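You operate a simulated robot arm through the tools that you are given. There is no shell and no other tool.

Carry out the task below with a simulated robot arm. There is one attempt and no reset: what you move stays moved.

JOB
Tare the open jar, fill it to 100 ml with plain water and weigh the water.
Fine: press tare once; leave the jar open on the pan, balance on; close the knob. Set down upright: glass jar.

Only the result counts: the job must be done as asked and must still hold three seconds after the hand-in. Knocking over, shifting, dropping, spilling or breaking anything else fails it.

ROBOT AND FRAMES
A 7-joint arm with a two-finger parallel gripper, fixed in place. Base frame: the origin is at the foot of the arm, x ahead of it, y to its left, z up; the work surface is at about z = 900. Units: mm, degrees, N and s.
With the tool pointing down near the work surface it reaches from about 420 to 900 mm from the base axis. Its first joint turns from -17.0 to 126.0 degrees. Payload 1.57 kg.
The TCP is the grasp point between the finger pads, 30 mm short of the fingertips. In the tool frame z runs along the fingers and y along their closing line. The gripper opens to 80 mm. The fingers are 17 mm wide and 12 mm thick; the gripper's body (40 by 82 mm) begins 80 mm behind the TCP.
Orientation is told as [roll, pitch, yaw] about the base's x, y, z axes, in that order, counted from this pose: with the fingers straight down and closing along the base's y, the tool's x points along the base's -x, its y along +y and its z along -z.

CONTROLS
- The arm moves only by the tool play_rows. Its argument "increments" is a list that holds one entry, the list of rows, each a list of 7 numbers: the turn, a rotation vector about the base's x, y, z in degrees, then the shift along the base's x, y, z in mm, then the closure, from 0 (fully open) to 1 (shut). In form: [[[wx, wy, wz, dx, dy, dz, jaw], ...]]. A call has 1 to 20 rows; each row shifts and turns the commanded pose from where the row before left it. Rows are played at 5 a second. More than 50 mm and 8.6 degrees between two rows, or a gripper value outside its range, and nothing of the call is played. A pose out of reach is approached as far as the arm can. The call stops where the force on the tool passes 60 N (or 10 N more than at its start, if that is more) or the arm is blocked; 0.2 s more then pass. The fingers move at their own pace (about 45 mm/s each) and stop on an object; they squeeze with about 28 N. The grip force told is the motor's: it shows also when the fingers shut on nothing. Time passes only in rows, and 0.2 s behind the last, so rows that do not move let the fingers close. The reply holds the time, the measured pose of the TCP, the force on the tool along the base axes, the opening and the grip force, in the units named above and with some noise, with the torque about the TCP (base axes, N m) and any sound that the robot's microphone picked up, and new pictures: "views" is both (left out), scene, wrist or none.
- Cameras (640 x 400 px; columns grow to the right, rows downward): "scene" is fixed at [397.7, -500.1, 1681.8]; the picture's right is [0.82, -0.57, 0.00], its down [-0.42, -0.60, -0.68] and it looks along [0.39, 0.56, -0.73] (base axes); focal length 214 px, centre (320, 200). "wrist" rides on the gripper at [72, -7, -122] in the tool frame; the picture's right is [0.09, 1.00, 0.00], its down [-0.84, 0.08, -0.54] and it looks along [-0.54, 0.05, 0.84] (tool axes); focal length 238 px, centre (320, 200). There is no depth. A picture from a camera that has moved, and an enlarged one, comes with that camera's place and axes in the base frame and with its lens.
- move_column(by): slides the trunk up (or, below 0, down) by that many mm; the arm rides with it, the base frame stays. It gives what a move gives, with no picture.
- inspect(camera, box): a new picture of the part [left, top, right, bottom] of that camera's present view, enlarged. It takes no simulated time.
- job_done(): hands the job in; it is judged then, once.

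Nothing tells you positions but the pictures and the camera data. Unless the task says otherwise, let go and move clear before handing in.

The tools are called after "Request:" by a JSON object that holds its "method" and its "body". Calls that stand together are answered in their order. play_rows: Moves the arm, as the interface text tells. Its arguments: {"type":"object","properties":{"increments":{"type":"array","items":{"type":"array","items":{"type":"array","items":{"type":"number"}}}},"views":{"type":"string","enum":["both","scene","wrist","none"]}},"required":["increments"]} The other tools are called the same way: move_column (by) slides the trunk up or down; inspect (camera, box) takes an enlarged picture of a part of a camera's view; job_done () hands the job in.

At the start:

```text
t: 0.0
ee_pos: [511.3, -25.7, 1429.1]
orientation: [-0.1, -0.1, 0.1]
contact_force: [-0.5, 0.4, -1.1]
torque: [-0.01, 0.06, -0.01]
grip_width: 80.1
finger_force: 0.0
trunk travel left (down, up): [-675.0, 115.0]
```

scene: 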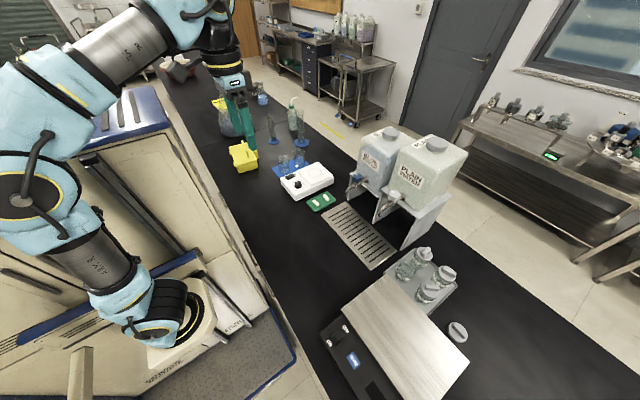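
wrist: 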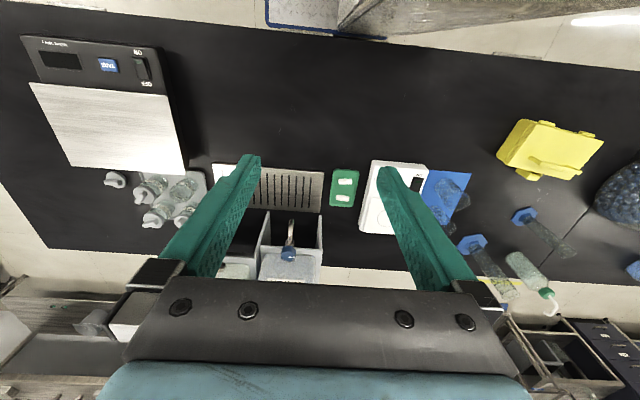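

I see a bench with a balance (front right in the scene), a tray with jars beside it, two water carboys with taps above a drain grating, and other items. I'll enlarge the relevant areas before moving.

Request:
{"method": "inspect", "body": {"camera": "scene", "box": [300, 230, 500, 400]}}

Request:
{"method": "inspect", "body": {"camera": "scene", "box": [310, 110, 490, 270]}}

Request:
{"method": "inspect", "body": {"camera": "wrist", "box": [0, 20, 220, 250]}}

Request:
{"method": "inspect", "body": {"camera": "scene", "box": [210, 80, 350, 220]}}

Request:
{"method": "inspect", "body": {"camera": "wrist", "box": [190, 130, 440, 300]}}

```text
2.35 times, centred on (400, 315) of scene
camera zoom: at [397.7, -500.1, 1681.8], right [0.82, -0.57, 0.0], down [-0.42, -0.6, -0.68], along [0.39, 0.56, -0.73], focal length 505 px, centre (132, -71)
```

zoom: 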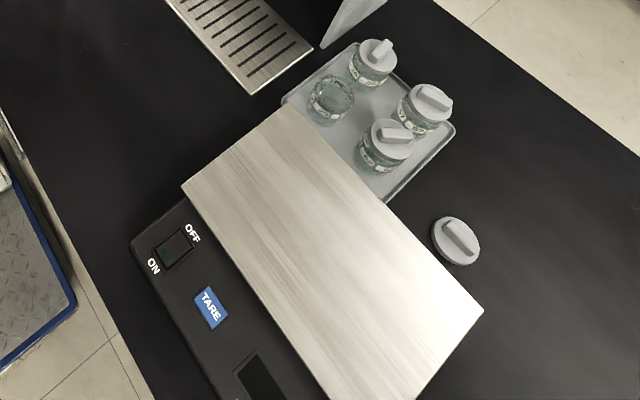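

```text
2.50 times, centred on (400, 190) of scene
camera zoom: at [397.7, -500.1, 1681.8], right [0.82, -0.57, 0.0], down [-0.42, -0.6, -0.68], along [0.39, 0.56, -0.73], focal length 536 px, centre (120, 225)
```

zoom: 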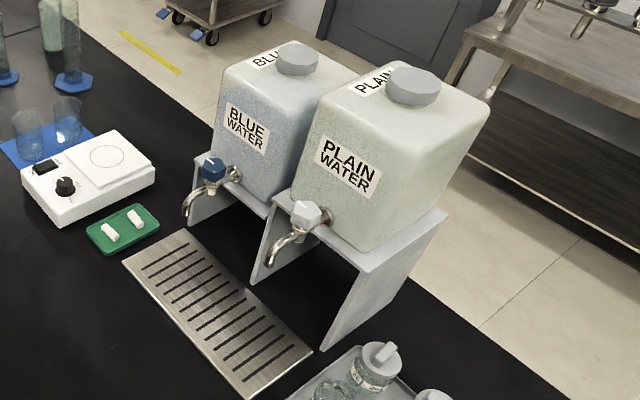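

```text
1.74 times, centred on (110, 135) of wrist
camera zoom: at [439.4, -31.6, 1550.0], right [-0.09, 1.0, 0.0], down [0.84, 0.08, 0.54], along [0.54, 0.05, -0.84], focal length 414 px, centre (685, 313)
```

zoom: 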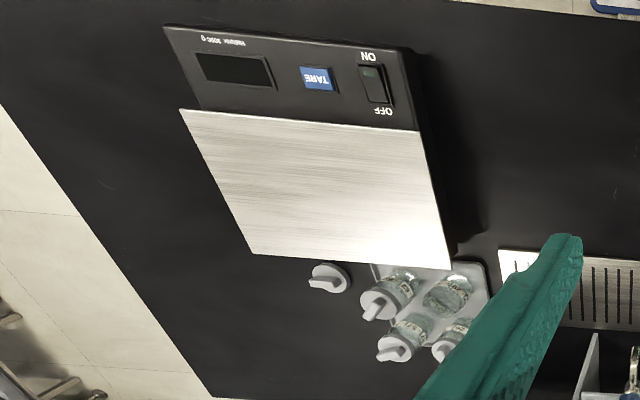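

```text
2.86 times, centred on (280, 150) of scene
camera zoom: at [397.7, -500.1, 1681.8], right [0.82, -0.57, 0.0], down [-0.42, -0.6, -0.68], along [0.39, 0.56, -0.73], focal length 613 px, centre (434, 343)
```

zoom: 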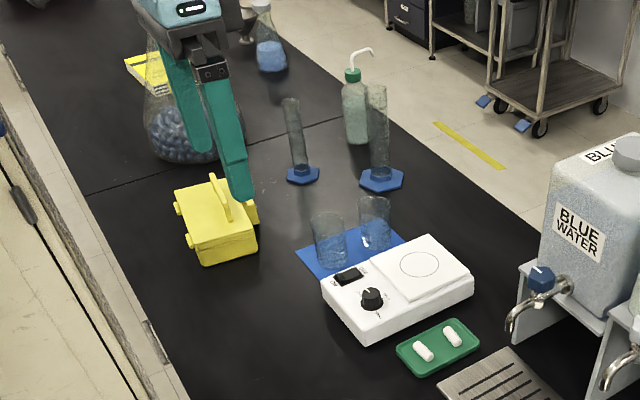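

```text
2.35 times, centred on (315, 215) of wrist
camera zoom: at [439.4, -31.6, 1550.0], right [-0.09, 1.0, 0.0], down [0.84, 0.08, 0.54], along [0.54, 0.05, -0.84], focal length 561 px, centre (332, 165)
```

zoom: 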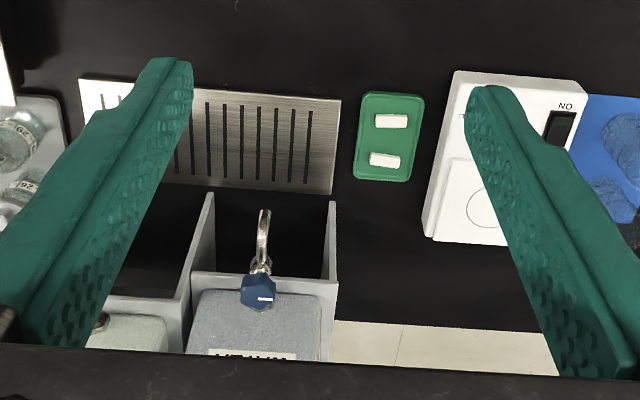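

The open jar looks to be the lidless one on the tray, at roughly (843, -405). The balance is around (550, -490) with a dark display, so probably off, and the plain tap is near (860, -214, 1065). I'll move the arm towards the balance at a safe height to check reach and get a closer look.

Request:
{"method": "play_rows", "body": {"increments": [[[0, 0, 0, 0, -40, -15, 0], [0, 0, 0, 0, -40, -15, 0], [0, 0, 0, 0, -40, -15, 0], [0, 0, 0, 0, -40, -15, 0], [0, 0, 0, 0, -40, -15, 0], [0, 0, 0, 0, -40, -15, 0], [0, 0, 0, 0, -40, -15, 0], [0, 0, 0, 0, -40, -15, 0]]], "views": "both"}}

```text
t: 1.8
ee_pos: [511.7, -343.5, 1307.1]
orientation: [-0.1, 0.0, 0.1]
contact_force: [-0.4, 0.5, 0.2]
torque: [-0.03, 0.01, -0.02]
grip_width: 80.2
finger_force: 0.1
trunk travel left (down, up): [-675.0, 115.0]
camera wrist: at [438.7, -349.9, 1429.2], right [-0.09, 1.0, 0.0], down [0.84, 0.08, 0.54], along [0.54, 0.05, -0.84], focal length 238 px, centre (320, 200)
```

scene: 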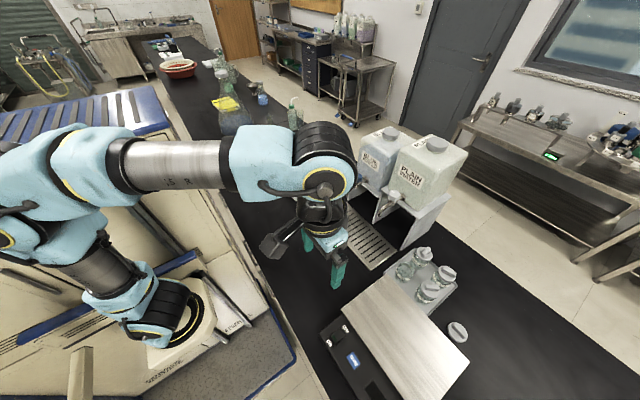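
wrist: 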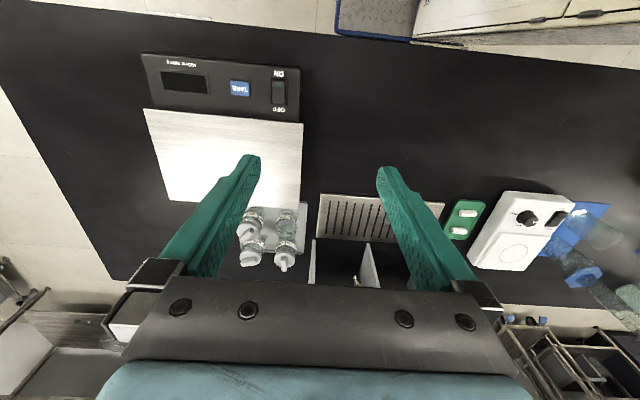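

The arm reached this pose. I'll enlarge the balance and the jars.

Request:
{"method": "inspect", "body": {"camera": "wrist", "box": [130, 40, 310, 160]}}

Request:
{"method": "inspect", "body": {"camera": "wrist", "box": [220, 180, 400, 300]}}

Request:
{"method": "inspect", "body": {"camera": "scene", "box": [380, 235, 480, 315]}}

Request:
{"method": "inspect", "body": {"camera": "scene", "box": [340, 120, 480, 260]}}

```text
3.33 times, centred on (220, 100) of wrist
camera zoom: at [438.7, -349.9, 1429.2], right [-0.09, 1.0, 0.0], down [0.84, 0.08, 0.54], along [0.54, 0.05, -0.84], focal length 794 px, centre (653, 533)
```

zoom: 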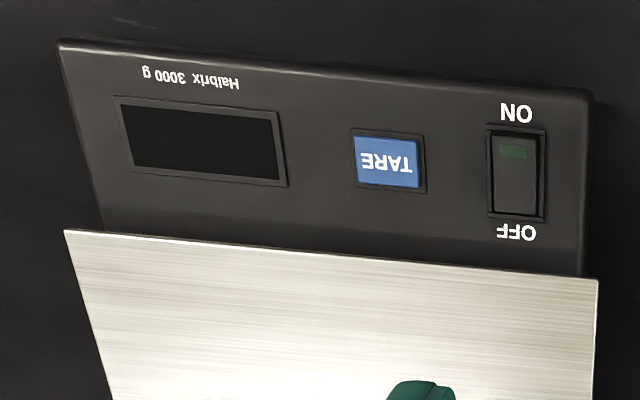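

```text
3.33 times, centred on (310, 240) of wrist
camera zoom: at [438.7, -349.9, 1429.2], right [-0.09, 1.0, 0.0], down [0.84, 0.08, 0.54], along [0.54, 0.05, -0.84], focal length 794 px, centre (353, 67)
```

zoom: 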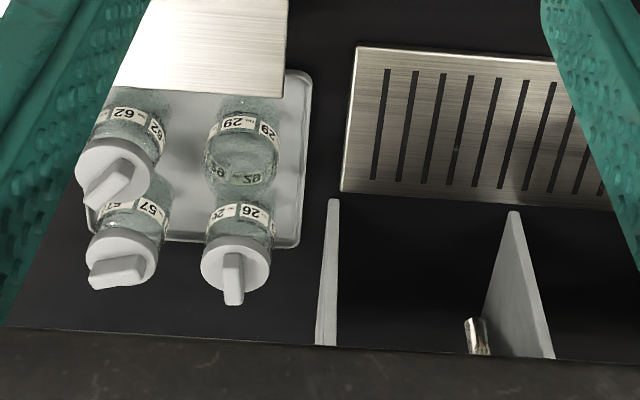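

```text
5.00 times, centred on (430, 275) of scene
camera zoom: at [397.7, -500.1, 1681.8], right [0.82, -0.57, 0.0], down [-0.42, -0.6, -0.68], along [0.39, 0.56, -0.73], focal length 1072 px, centre (-230, -175)
```

zoom: 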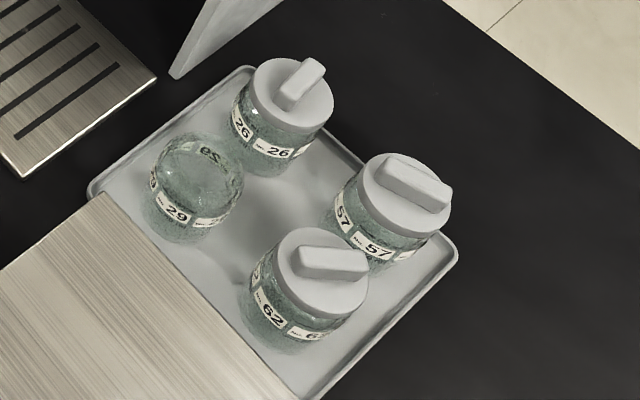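

```text
2.86 times, centred on (410, 190) of scene
camera zoom: at [397.7, -500.1, 1681.8], right [0.82, -0.57, 0.0], down [-0.42, -0.6, -0.68], along [0.39, 0.56, -0.73], focal length 613 px, centre (63, 229)
```

zoom: 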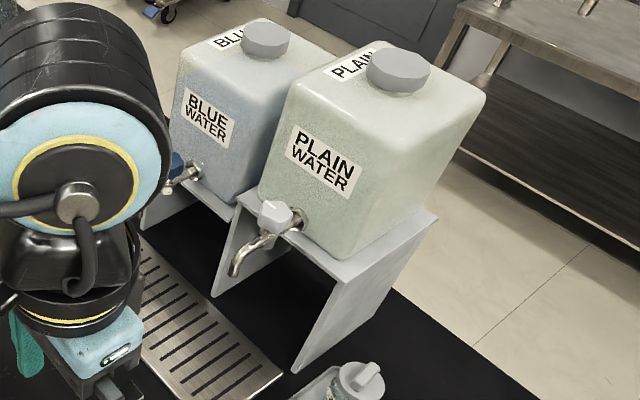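

Jar 29 is the open one. The balance is off: its rocker is near (515, -418, 965) and TARE near (515, -487, 962). The pan spans about x 563–761 and y -662 to -368 at z 978. I'll move closer for a better look at the jars and tap.

Request:
{"method": "play_rows", "body": {"increments": [[[0, 0, 0, 32, -6, -30, 0], [0, 0, 0, 32, -6, -30, 0], [0, 0, 0, 32, -6, -30, 0], [0, 0, 0, 32, -6, -30, 0], [0, 0, 0, 32, -6, -30, 0], [0, 0, 0, 0, 0, 0, 0]]], "views": "both"}}

Request:
{"method": "inspect", "body": {"camera": "wrist", "box": [170, 100, 470, 290]}}

```text
t: 3.2
ee_pos: [671.1, -375.3, 1158.3]
orientation: [0.0, -0.1, 0.0]
contact_force: [-0.1, -0.2, -0.2]
torque: [0.01, -0.01, 0.01]
grip_width: 79.9
finger_force: 0.2
trunk travel left (down, up): [-675.0, 115.0]
camera wrist: at [599.7, -381.7, 1279.4], right [-0.09, 1.0, 0.0], down [0.84, 0.08, 0.54], along [0.54, 0.05, -0.84], focal length 238 px, centre (320, 200)
```

scene: 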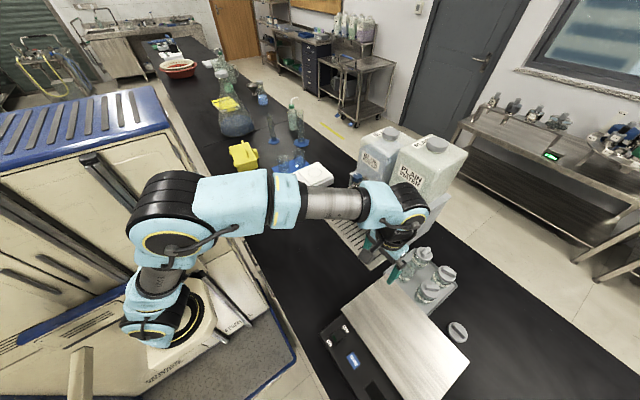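
wrist: 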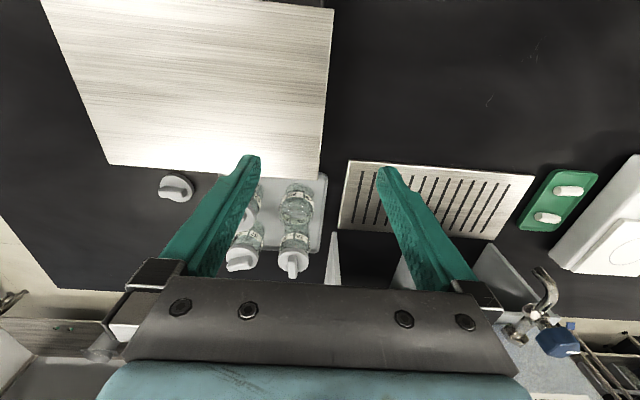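

```text
2.11 times, centred on (320, 195) of wrist
camera zoom: at [599.7, -381.7, 1279.4], right [-0.09, 1.0, 0.0], down [0.84, 0.08, 0.54], along [0.54, 0.05, -0.84], focal length 502 px, centre (320, 210)
```

zoom: 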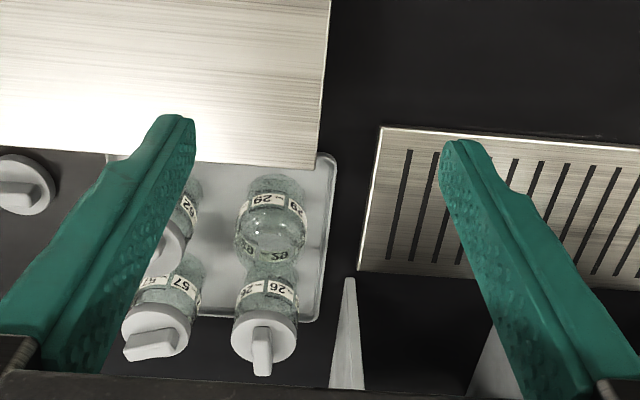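

Request:
{"method": "inspect", "body": {"camera": "wrist", "box": [220, 165, 340, 285]}}

Request:
{"method": "inspect", "body": {"camera": "scene", "box": [375, 230, 475, 310]}}

Request:
{"method": "inspect", "body": {"camera": "wrist", "box": [480, 230, 640, 400]}}

```text
3.33 times, centred on (280, 225) of wrist
camera zoom: at [599.7, -381.7, 1279.4], right [-0.09, 1.0, 0.0], down [0.84, 0.08, 0.54], along [0.54, 0.05, -0.84], focal length 794 px, centre (453, 117)
```

zoom: 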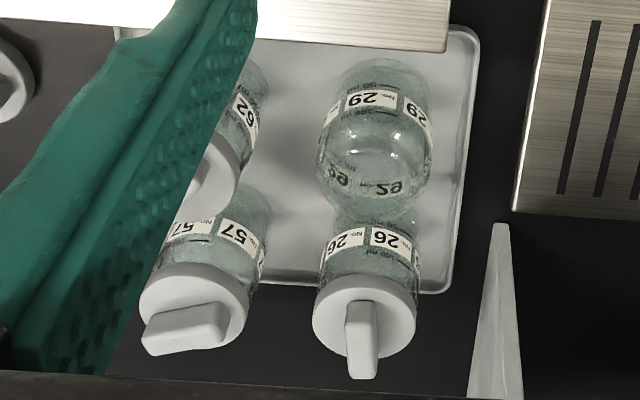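

```text
5.00 times, centred on (425, 270) of scene
camera zoom: at [397.7, -500.1, 1681.8], right [0.82, -0.57, 0.0], down [-0.42, -0.6, -0.68], along [0.39, 0.56, -0.73], focal length 1072 px, centre (-205, -150)
```

zoom: 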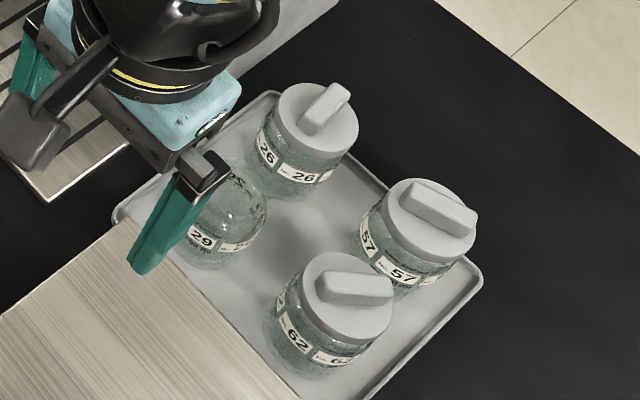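

```text
2.35 times, centred on (560, 315) of wrist
camera zoom: at [599.7, -381.7, 1279.4], right [-0.09, 1.0, 0.0], down [0.84, 0.08, 0.54], along [0.54, 0.05, -0.84], focal length 561 px, centre (-245, -71)
```

zoom: 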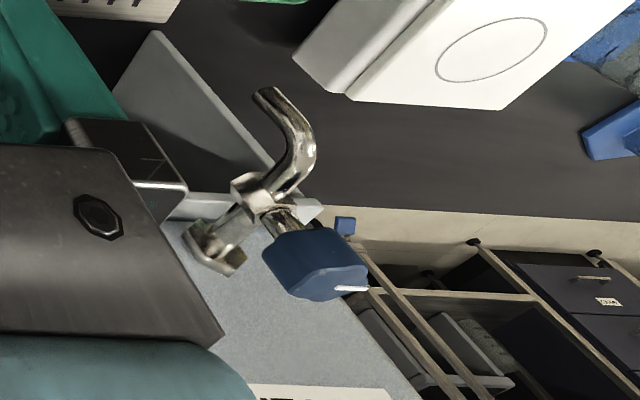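

I've localised jar 29 at about (836, -404), standing among the lidded jars. First I'll shut the fingers and move above the ON end of the balance's rocker switch, at about (505, -419).

Request:
{"method": "play_rows", "body": {"increments": [[[0, 0, 0, -33.2, -8.8, -21.6, 1], [0, 0, 0, -33.2, -8.8, -21.6, 1], [0, 0, 0, -33.2, -8.8, -21.6, 1], [0, 0, 0, -33.2, -8.8, -21.6, 1], [0, 0, 0, -33.2, -8.8, -21.6, 1], [0, 0, 0, 0, 0, 0, 1], [0, 0, 0, 0, 0, 0, 1]]], "views": "both"}}

Request:
{"method": "inspect", "body": {"camera": "wrist", "box": [140, 60, 440, 260]}}

Request:
{"method": "inspect", "body": {"camera": "scene", "box": [300, 270, 420, 400]}}

```text
t: 4.8
ee_pos: [506.7, -418.8, 1050.2]
orientation: [-0.1, -0.2, 0.0]
contact_force: [0.3, 0.2, -0.4]
torque: [0.0, -0.01, -0.03]
grip_width: 0.0
finger_force: 20.8
trunk travel left (down, up): [-675.0, 115.0]
camera wrist: at [433.6, -425.5, 1171.9], right [-0.09, 1.0, 0.0], down [0.84, 0.08, 0.54], along [0.54, 0.05, -0.84], focal length 238 px, centre (320, 200)
```

scene: 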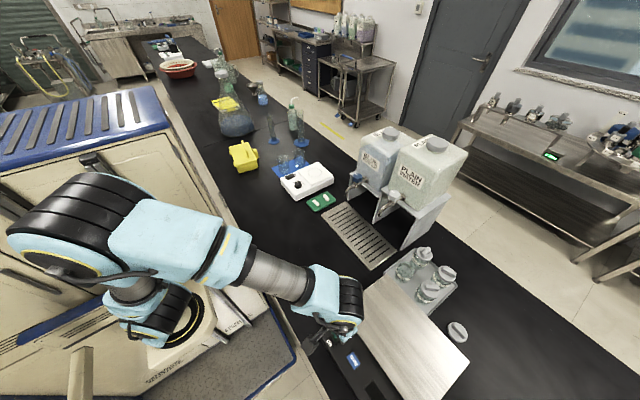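
wrist: 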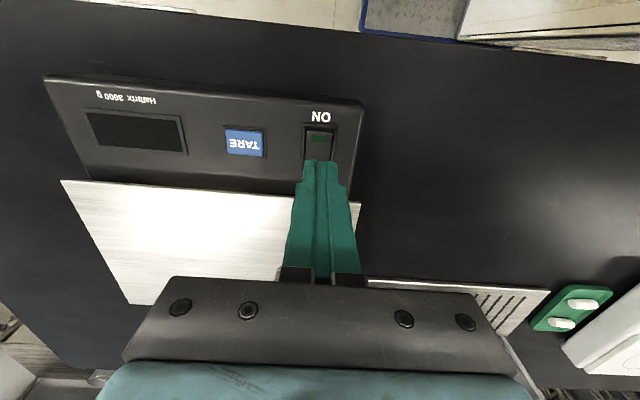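

```text
2.00 times, centred on (290, 160) of wrist
camera zoom: at [433.6, -425.5, 1171.9], right [-0.09, 1.0, 0.0], down [0.84, 0.08, 0.54], along [0.54, 0.05, -0.84], focal length 477 px, centre (380, 280)
```

zoom: 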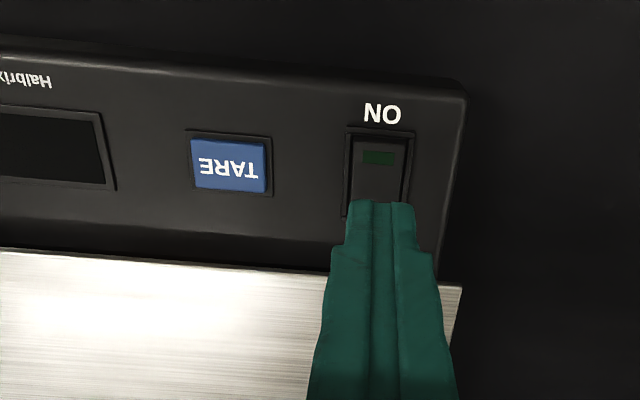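

```text
3.08 times, centred on (360, 335) of scene
camera zoom: at [397.7, -500.1, 1681.8], right [0.82, -0.57, 0.0], down [-0.42, -0.6, -0.68], along [0.39, 0.56, -0.73], focal length 660 px, centre (197, -215)
```

zoom: 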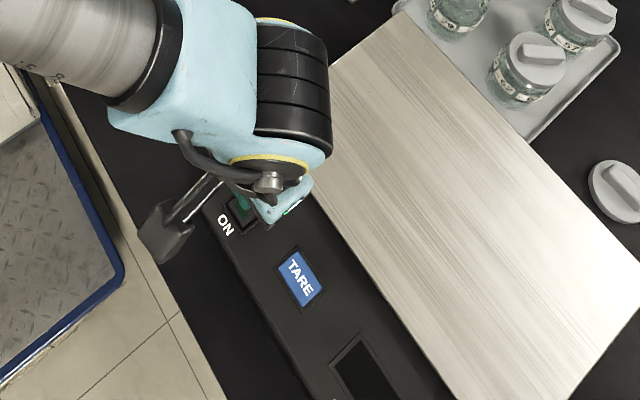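

The shut fingertips hang just above the rocker, and its LED sits at about x = 502. I'll shift slightly towards the ON end and come down in small steps.

Request:
{"method": "play_rows", "body": {"increments": [[[0, 0, 0, -3, 0, -20, 1], [0, 0, 0, 0, 0, -20, 1], [0, 0, 0, 0, 0, -4, 1], [0, 0, 0, 0, 0, -3, 1], [0, 0, 0, 0, 0, -3, 1]]], "views": "both"}}

Request:
{"method": "inspect", "body": {"camera": "wrist", "box": [140, 60, 440, 260]}}

```text
t: 6.0
ee_pos: [503.1, -418.7, 1000.5]
orientation: [-0.1, 0.0, 0.0]
contact_force: [0.0, -0.9, 0.3]
torque: [0.03, 0.01, 0.02]
grip_width: 0.0
finger_force: 21.2
trunk travel left (down, up): [-675.0, 115.0]
camera wrist: at [430.9, -425.7, 1122.2], right [-0.09, 1.0, 0.0], down [0.84, 0.08, 0.54], along [0.54, 0.05, -0.84], focal length 238 px, centre (320, 200)
```

scene: 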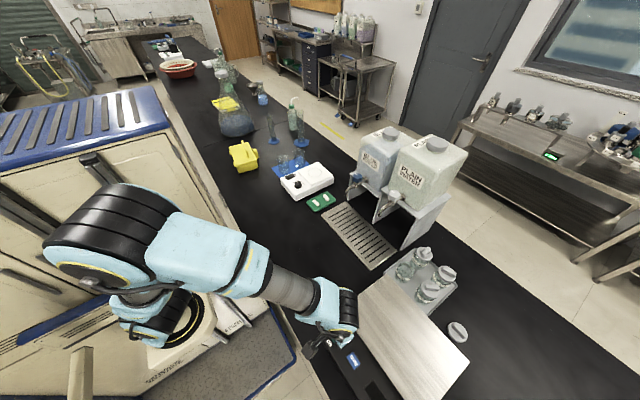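
wrist: 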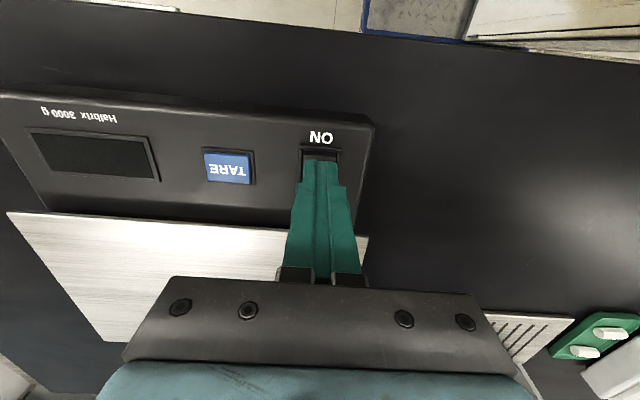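

```text
2.00 times, centred on (290, 160) of wrist
camera zoom: at [430.9, -425.7, 1122.2], right [-0.09, 1.0, 0.0], down [0.84, 0.08, 0.54], along [0.54, 0.05, -0.84], focal length 477 px, centre (380, 280)
```

zoom: 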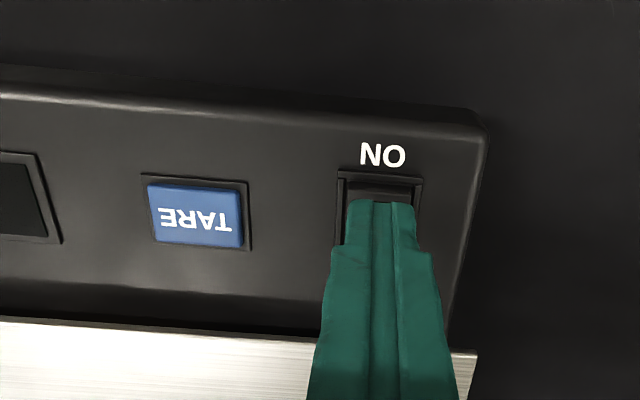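

No contact yet, with the tips at about z 970. I'll continue down in small steps.

Request:
{"method": "play_rows", "body": {"increments": [[[0, 0, 0, 0, 0, -2, 1], [0, 0, 0, 0, 0, -2, 1]]], "views": "wrist"}}

```text
t: 6.6
ee_pos: [502.7, -419.5, 996.7]
orientation: [0.0, 0.0, 0.0]
contact_force: [0.3, -0.2, 0.4]
torque: [-0.03, -0.02, 0.0]
grip_width: 0.2
finger_force: 20.8
trunk travel left (down, up): [-675.0, 115.0]
camera wrist: at [430.8, -425.7, 1118.1], right [-0.09, 1.0, 0.0], down [0.84, 0.08, 0.54], along [0.54, 0.05, -0.84], focal length 238 px, centre (320, 200)
```

wrist: 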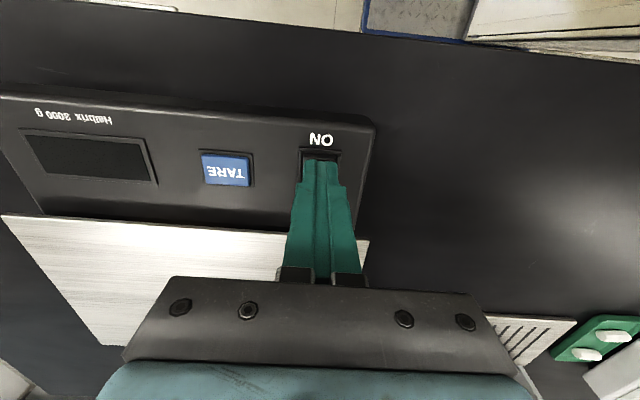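

Request:
{"method": "play_rows", "body": {"increments": [[[0, 0, 0, 0, 0, -2, 1], [0, 0, 0, 0, 0, -2, 1]]], "views": "wrist"}}

Request:
{"method": "inspect", "body": {"camera": "wrist", "box": [260, 110, 380, 190]}}

```text
t: 7.2
ee_pos: [503.1, -418.7, 991.1]
orientation: [-0.1, -0.2, -0.2]
contact_force: [0.2, -0.4, -0.1]
torque: [0.04, -0.05, -0.01]
grip_width: 0.0
finger_force: 21.2
trunk travel left (down, up): [-675.0, 115.0]
camera wrist: at [430.7, -425.4, 1113.9], right [-0.09, 1.0, 0.0], down [0.84, 0.08, 0.54], along [0.54, 0.05, -0.84], focal length 238 px, centre (320, 200)
```

wrist: 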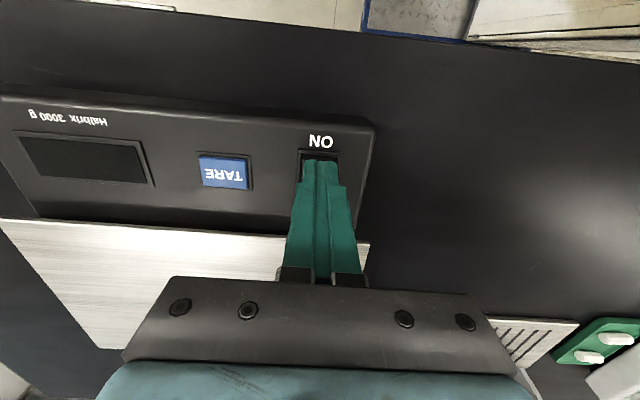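

```text
5.00 times, centred on (320, 150) of wrist
camera zoom: at [430.7, -425.4, 1113.9], right [-0.09, 1.0, 0.0], down [0.84, 0.08, 0.54], along [0.54, 0.05, -0.84], focal length 1192 px, centre (320, 450)
```

zoom: 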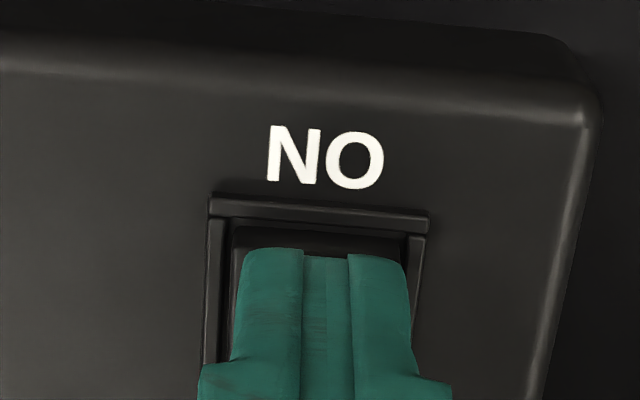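

Request:
{"method": "play_rows", "body": {"increments": [[[0, 0, 0, 0, 0, -1.5, 1], [0, 0, 0, 0, 0, -1.5, 1]]], "views": "wrist"}}

```text
t: 7.8
ee_pos: [503.0, -418.2, 989.0]
orientation: [0.0, -0.2, 0.0]
contact_force: [-0.2, 0.2, 1.6]
torque: [0.01, -0.02, 0.04]
grip_width: 0.0
finger_force: 21.2
trunk travel left (down, up): [-675.0, 115.0]
camera wrist: at [430.4, -425.6, 1111.0], right [-0.09, 1.0, 0.0], down [0.84, 0.08, 0.54], along [0.54, 0.05, -0.84], focal length 238 px, centre (320, 200)
```

wrist: 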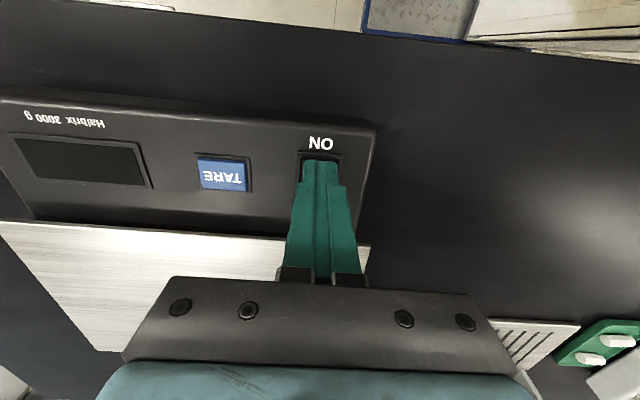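

Contact is starting, with about 1.6 N. I'll press a little further.

Request:
{"method": "play_rows", "body": {"increments": [[[0, 0, 0, 0, 0, -1.5, 1], [0, 0, 0, 0, 0, -1.5, 1]]], "views": "wrist"}}

```text
t: 8.4
ee_pos: [502.4, -419.2, 986.1]
orientation: [-0.1, -0.1, 0.0]
contact_force: [-0.5, -0.1, 0.3]
torque: [0.0, -0.01, 0.01]
grip_width: 0.1
finger_force: 20.9
trunk travel left (down, up): [-675.0, 115.0]
heard: click
camera wrist: at [430.3, -425.4, 1108.1], right [-0.09, 1.0, 0.0], down [0.84, 0.08, 0.54], along [0.54, 0.05, -0.84], focal length 238 px, centre (320, 200)
```

wrist: 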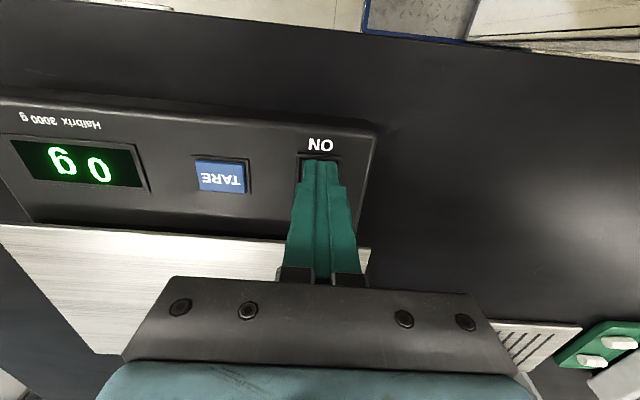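

It clicked and the balance shows 0 g. I'll lift away and go to look closely at jar 29.

Request:
{"method": "play_rows", "body": {"increments": [[[0, 0, 0, 0, 0, 48, 1], [0, 0, 0, 0, 0, 48, 0.8], [0, 0, 0, 0, 0, 48, 0.4], [0, 0, 0, 48, 4, 0, 0.125], [0, 0, 0, 48, 4, 0, 0.125], [0, 0, 0, 48, 4, 0, 0.125], [0, 0, 0, 48, 4, 0, 0.125], [0, 0, 0, 48, 4, 0, 0.125], [0, 0, 0, 0, 0, 0, 0.125]]], "views": "both"}}

Request:
{"method": "inspect", "body": {"camera": "wrist", "box": [240, 110, 400, 270]}}

Request:
{"method": "inspect", "body": {"camera": "scene", "box": [320, 230, 480, 350]}}

```text
t: 10.4
ee_pos: [744.3, -399.1, 1130.7]
orientation: [0.1, 0.0, 0.0]
contact_force: [-0.9, 0.3, -0.2]
torque: [-0.01, -0.01, 0.01]
grip_width: 69.9
finger_force: 0.0
trunk travel left (down, up): [-675.0, 115.0]
camera wrist: at [671.3, -405.8, 1252.2], right [-0.09, 1.0, 0.0], down [0.84, 0.08, 0.54], along [0.54, 0.05, -0.84], focal length 238 px, centre (320, 200)
```

scene: 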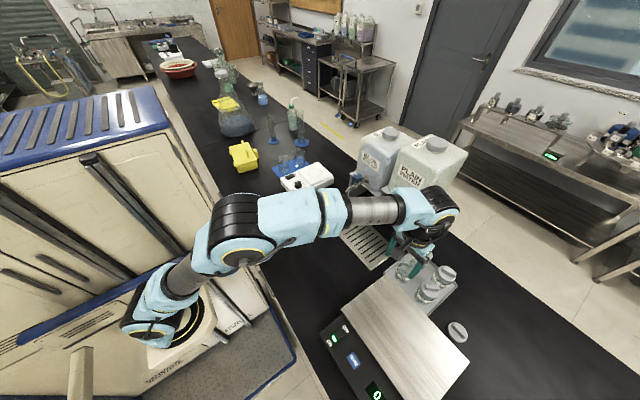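
wrist: 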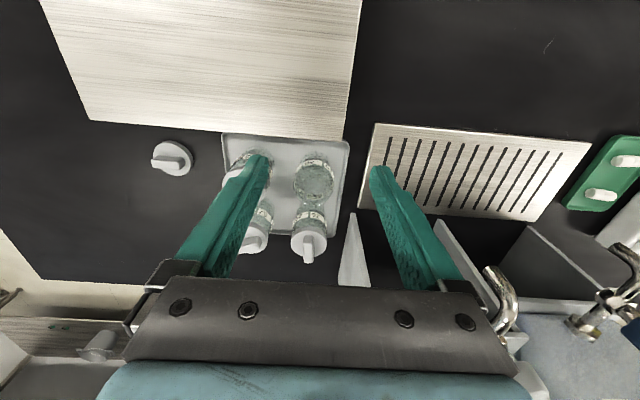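

```text
2.50 times, centred on (320, 190) of wrist
camera zoom: at [671.3, -405.8, 1252.2], right [-0.09, 1.0, 0.0], down [0.84, 0.08, 0.54], along [0.54, 0.05, -0.84], focal length 596 px, centre (320, 225)
```

zoom: 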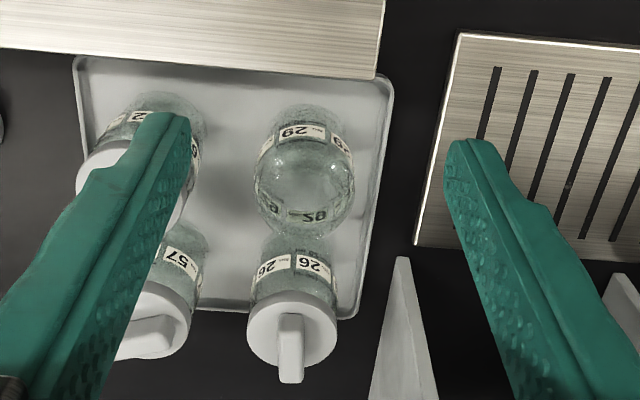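

```text
3.33 times, centred on (400, 290) of scene
camera zoom: at [397.7, -500.1, 1681.8], right [0.82, -0.57, 0.0], down [-0.42, -0.6, -0.68], along [0.39, 0.56, -0.73], focal length 715 px, centre (53, -100)
```

zoom: 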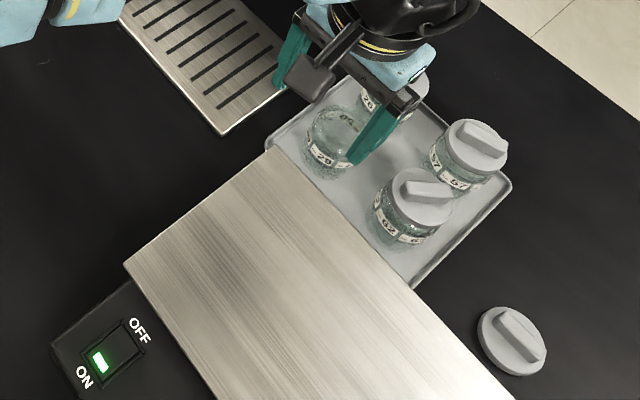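

Jar 29's centre is near (828, -401), with its rim around z 980. I'll tilt the tool 30° outward, so it reaches further and clears the spout later, and hover above the jar to check alignment.

Request:
{"method": "play_rows", "body": {"increments": [[[0, -7.5, 0, 21, -0.5, -10, 0.125], [0, -7.5, 0, 21, -0.5, -10, 0.125], [0, -7.5, 0, 21, -0.5, -10, 0.125], [0, -7.5, 0, 21, -0.5, -10, 0.125], [0, 0, 0, 0, 0, 0, 0.125]]], "views": "both"}}

Request:
{"method": "inspect", "body": {"camera": "wrist", "box": [220, 90, 420, 250]}}

Request:
{"method": "inspect", "body": {"camera": "scene", "box": [360, 170, 520, 320]}}

```text
t: 11.6
ee_pos: [828.8, -401.2, 1090.3]
orientation: [0.0, -30.1, 0.1]
contact_force: [0.0, 0.1, -0.2]
torque: [0.01, 0.01, 0.03]
grip_width: 69.6
finger_force: 0.2
trunk travel left (down, up): [-675.0, 115.0]
camera wrist: at [703.6, -406.9, 1159.3], right [-0.08, 1.0, -0.05], down [0.45, 0.08, 0.89], along [0.89, 0.05, -0.46], focal length 238 px, centre (320, 200)
```

scene: 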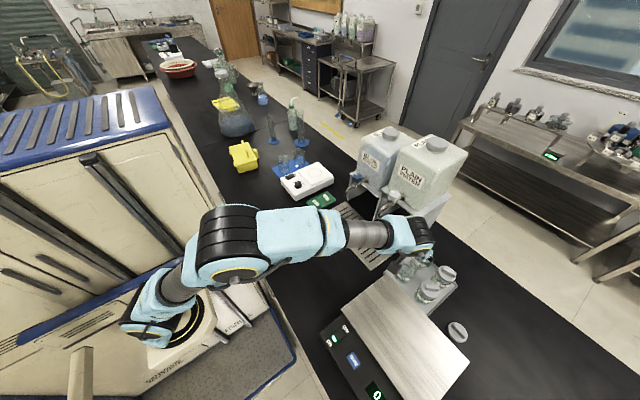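
wrist: 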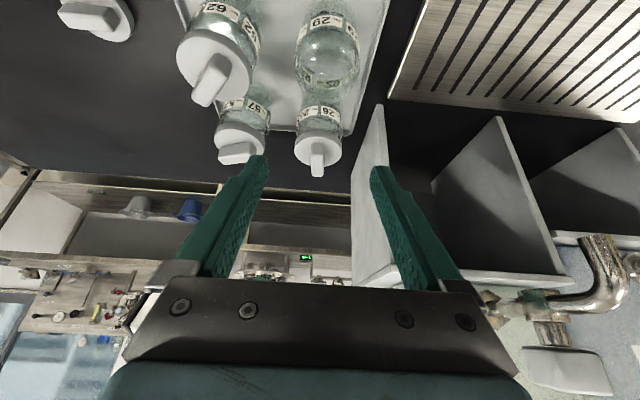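

```text
2.50 times, centred on (320, 170) of wrist
camera zoom: at [703.6, -406.9, 1159.3], right [-0.08, 1.0, -0.05], down [0.45, 0.08, 0.89], along [0.89, 0.05, -0.46], focal length 596 px, centre (320, 275)
```

zoom: 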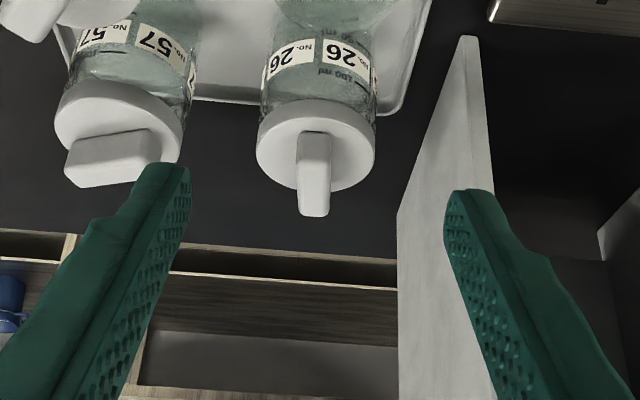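

```text
2.67 times, centred on (440, 245) of scene
camera zoom: at [397.7, -500.1, 1681.8], right [0.82, -0.57, 0.0], down [-0.42, -0.6, -0.68], along [0.39, 0.56, -0.73], focal length 572 px, centre (0, 80)
```

zoom: 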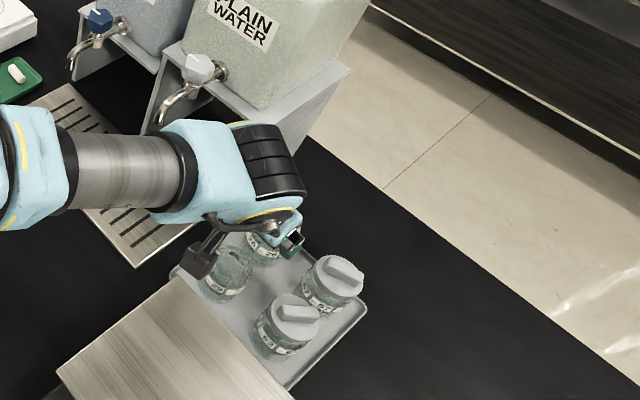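

Request:
{"method": "inspect", "body": {"camera": "wrist", "box": [170, 0, 410, 180]}}

Request:
{"method": "inspect", "body": {"camera": "wrist", "box": [470, 210, 640, 400]}}

```text
2.22 times, centred on (290, 90) of wrist
camera zoom: at [703.6, -406.9, 1159.3], right [-0.08, 1.0, -0.05], down [0.45, 0.08, 0.89], along [0.89, 0.05, -0.46], focal length 530 px, centre (387, 444)
```

zoom: 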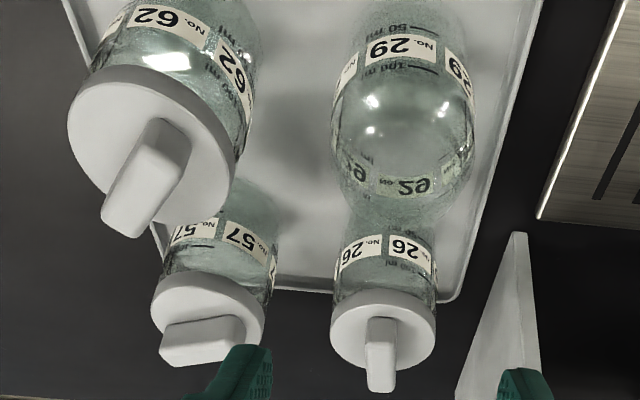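

```text
2.11 times, centred on (555, 305) of wrist
camera zoom: at [703.6, -406.9, 1159.3], right [-0.08, 1.0, -0.05], down [0.45, 0.08, 0.89], along [0.89, 0.05, -0.46], focal length 502 px, centre (-175, -21)
```

zoom: 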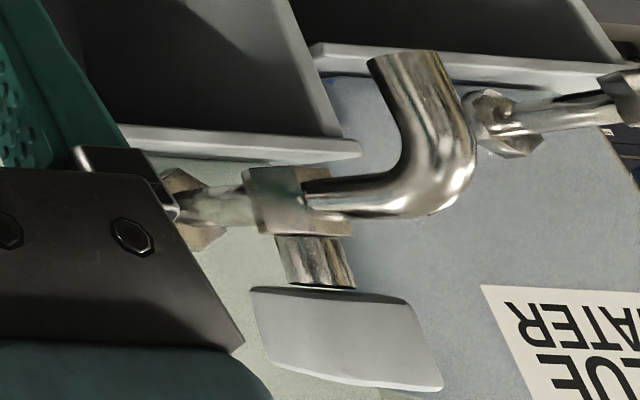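

The hover pose is fine and jar 29 is centred between the fingers in y. I'll move down to just above the rim and re-check.

Request:
{"method": "play_rows", "body": {"increments": [[[0, 0, 0, -1, 0.5, -25, 0.125], [0, 0, 0, -1, 0, -25, 0.125], [0, 0, 0, 0, 0, -22, 0.125]]], "views": "both"}}

Request:
{"method": "inspect", "body": {"camera": "wrist", "box": [200, 0, 440, 240]}}

Request:
{"method": "inspect", "body": {"camera": "scene", "box": [380, 220, 480, 310]}}

```text
t: 12.4
ee_pos: [825.9, -400.6, 1019.0]
orientation: [-0.2, -30.0, -0.1]
contact_force: [-0.2, 0.0, 0.1]
torque: [0.0, 0.02, 0.01]
grip_width: 70.1
finger_force: 0.1
trunk travel left (down, up): [-675.0, 115.0]
camera wrist: at [701.3, -406.8, 1087.7], right [-0.08, 1.0, -0.05], down [0.45, 0.08, 0.89], along [0.89, 0.05, -0.46], focal length 238 px, centre (320, 200)
```

scene: 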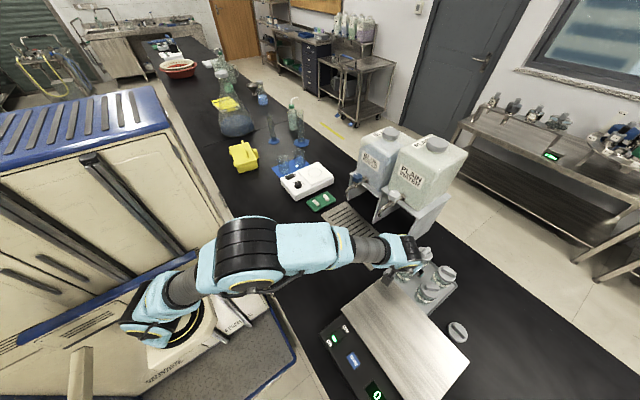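
wrist: 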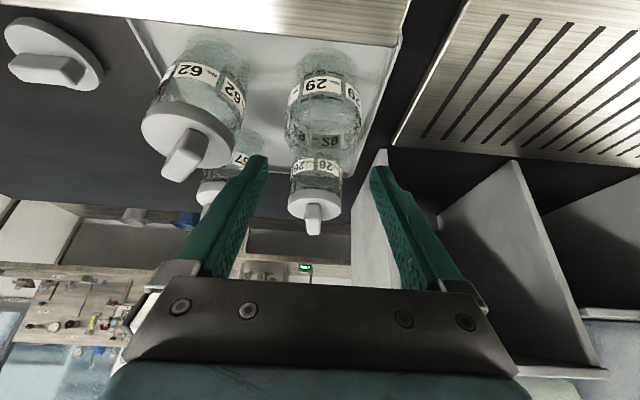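

```text
1.67 times, centred on (320, 120) of wrist
camera zoom: at [701.3, -406.8, 1087.7], right [-0.08, 1.0, -0.05], down [0.45, 0.08, 0.89], along [0.89, 0.05, -0.46], focal length 397 px, centre (320, 333)
```

zoom: 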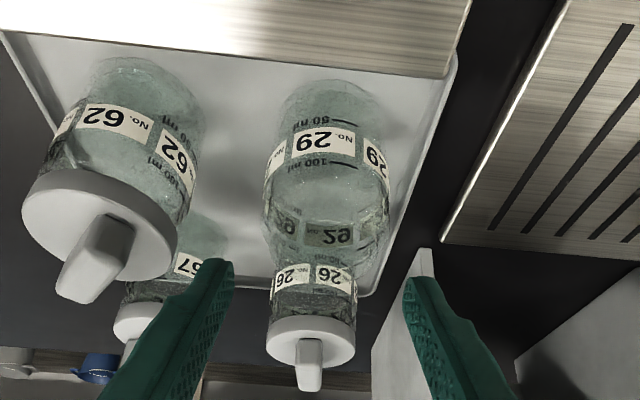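

```text
4.44 times, centred on (430, 265) of scene
camera zoom: at [397.7, -500.1, 1681.8], right [0.82, -0.57, 0.0], down [-0.42, -0.6, -0.68], along [0.39, 0.56, -0.73], focal length 953 px, centre (-169, -89)
```

zoom: 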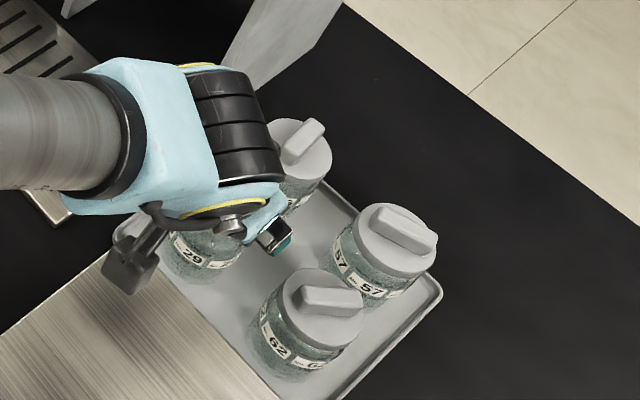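

The jar's axis works out at about (834, -401), with a radius of about 27. Its 100 ml line sits just above the label. I'll shift +8 mm in x, come down around it and close the fingers.

Request:
{"method": "play_rows", "body": {"increments": [[[0, 0, 0, 4, 0, -20, 0.125], [0, 0, 0, 4, 0, -20, 0.125], [0, 0, 0, 0, 0, -16, 0.125]]], "views": "both"}}

Request:
{"method": "inspect", "body": {"camera": "wrist", "box": [200, 60, 440, 260]}}

```text
t: 13.2
ee_pos: [833.5, -400.1, 961.6]
orientation: [0.1, -30.1, 0.0]
contact_force: [-0.1, -0.4, -0.4]
torque: [-0.02, 0.01, -0.05]
grip_width: 70.2
finger_force: 0.1
trunk travel left (down, up): [-675.0, 115.0]
camera wrist: at [709.9, -406.9, 1031.2], right [-0.08, 1.0, -0.05], down [0.45, 0.08, 0.89], along [0.89, 0.05, -0.46], focal length 238 px, centre (320, 200)
```

scene: 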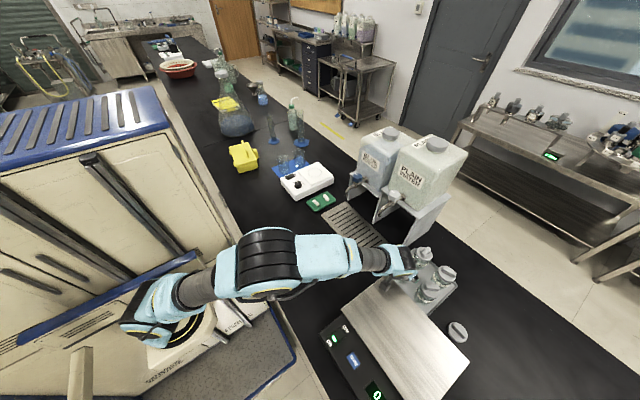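
wrist: 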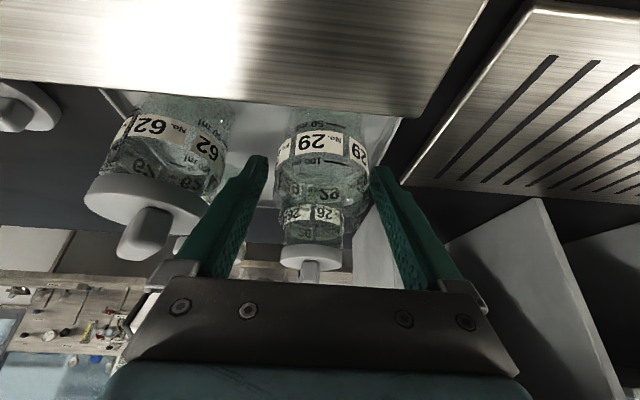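

```text
2.00 times, centred on (320, 160) of wrist
camera zoom: at [709.9, -406.9, 1031.2], right [-0.08, 1.0, -0.05], down [0.45, 0.08, 0.89], along [0.89, 0.05, -0.46], focal length 477 px, centre (320, 280)
```

zoom: 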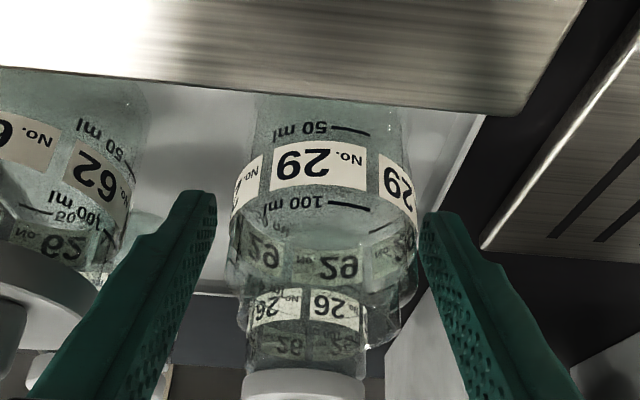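

Alignment is good. I'll descend the last 10 mm and close on the jar.

Request:
{"method": "play_rows", "body": {"increments": [[[0, 0, 0, 0.5, 0, -10, 0.125], [0, 0, 0, 0, 0, 0, 0.2], [0, 0, 0, 0, 0, 0, 0.3], [0, 0, 0, 0, 0, 0, 1], [0, 0, 0, 0, 0, 0, 1], [0, 0, 0, 0, 0, 0, 1]]], "views": "both"}}

```text
t: 14.6
ee_pos: [834.5, -400.5, 952.2]
orientation: [-0.1, -30.0, 0.0]
contact_force: [-0.4, -0.3, -0.7]
torque: [-0.01, 0.04, 0.01]
grip_width: 54.9
finger_force: 27.7
trunk travel left (down, up): [-675.0, 115.0]
camera wrist: at [710.2, -407.0, 1021.3], right [-0.08, 1.0, -0.05], down [0.45, 0.08, 0.89], along [0.89, 0.05, -0.46], focal length 238 px, centre (320, 200)
```

scene: 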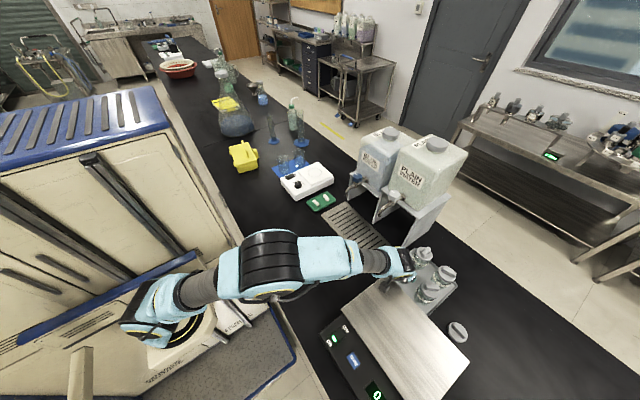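
wrist: 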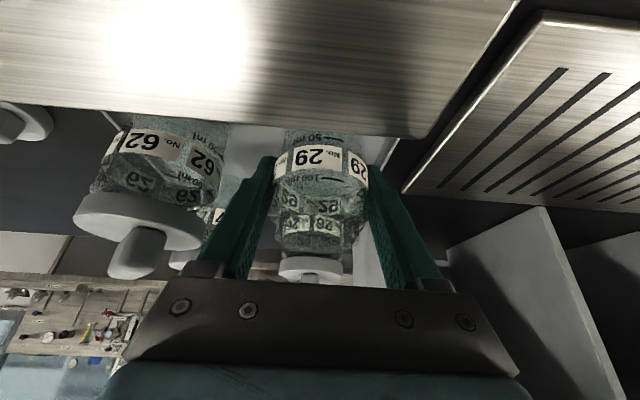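

The jar is gripped at 54.9 mm. I'll lift it straight up and carry it over the pan.

Request:
{"method": "play_rows", "body": {"increments": [[[0, 0, 0, 0, 0, 10, 1], [0, 0, 0, 0, 0, 30, 1], [0, 0, 0, 0, 0, 40, 1], [0, 0, 0, 0, 0, 40, 1], [0, 0, 0, -30, -10, 0, 1], [0, 0, 0, -40, -10, 0, 1], [0, 0, 0, -40, -10, 0, 1], [0, 0, 0, -30, -10, 0, 1], [0, 0, 0, 0, 0, 0, 1]]], "views": "both"}}

```text
t: 16.6
ee_pos: [694.5, -441.6, 1071.6]
orientation: [0.0, -29.9, 0.1]
contact_force: [1.0, 0.2, -2.0]
torque: [0.0, 0.0, -0.02]
grip_width: 54.7
finger_force: 28.2
trunk travel left (down, up): [-675.0, 115.0]
camera wrist: at [569.9, -447.8, 1141.5], right [-0.08, 1.0, -0.05], down [0.45, 0.08, 0.89], along [0.89, 0.05, -0.46], focal length 238 px, centre (320, 200)
```

scene: 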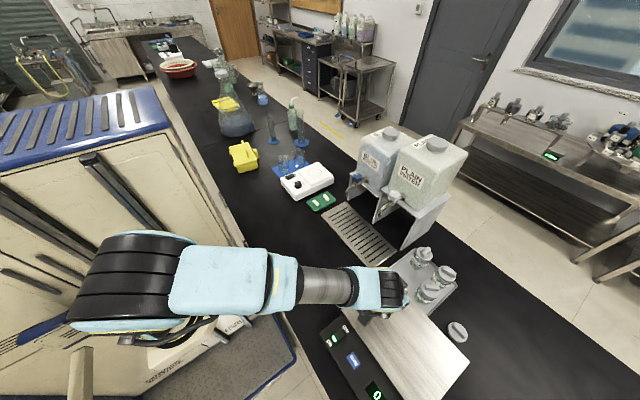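
wrist: 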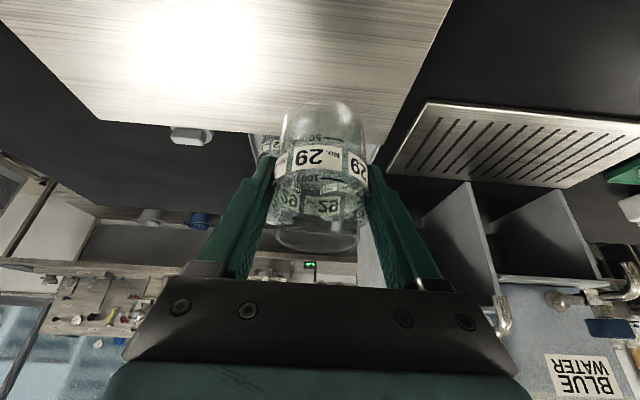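

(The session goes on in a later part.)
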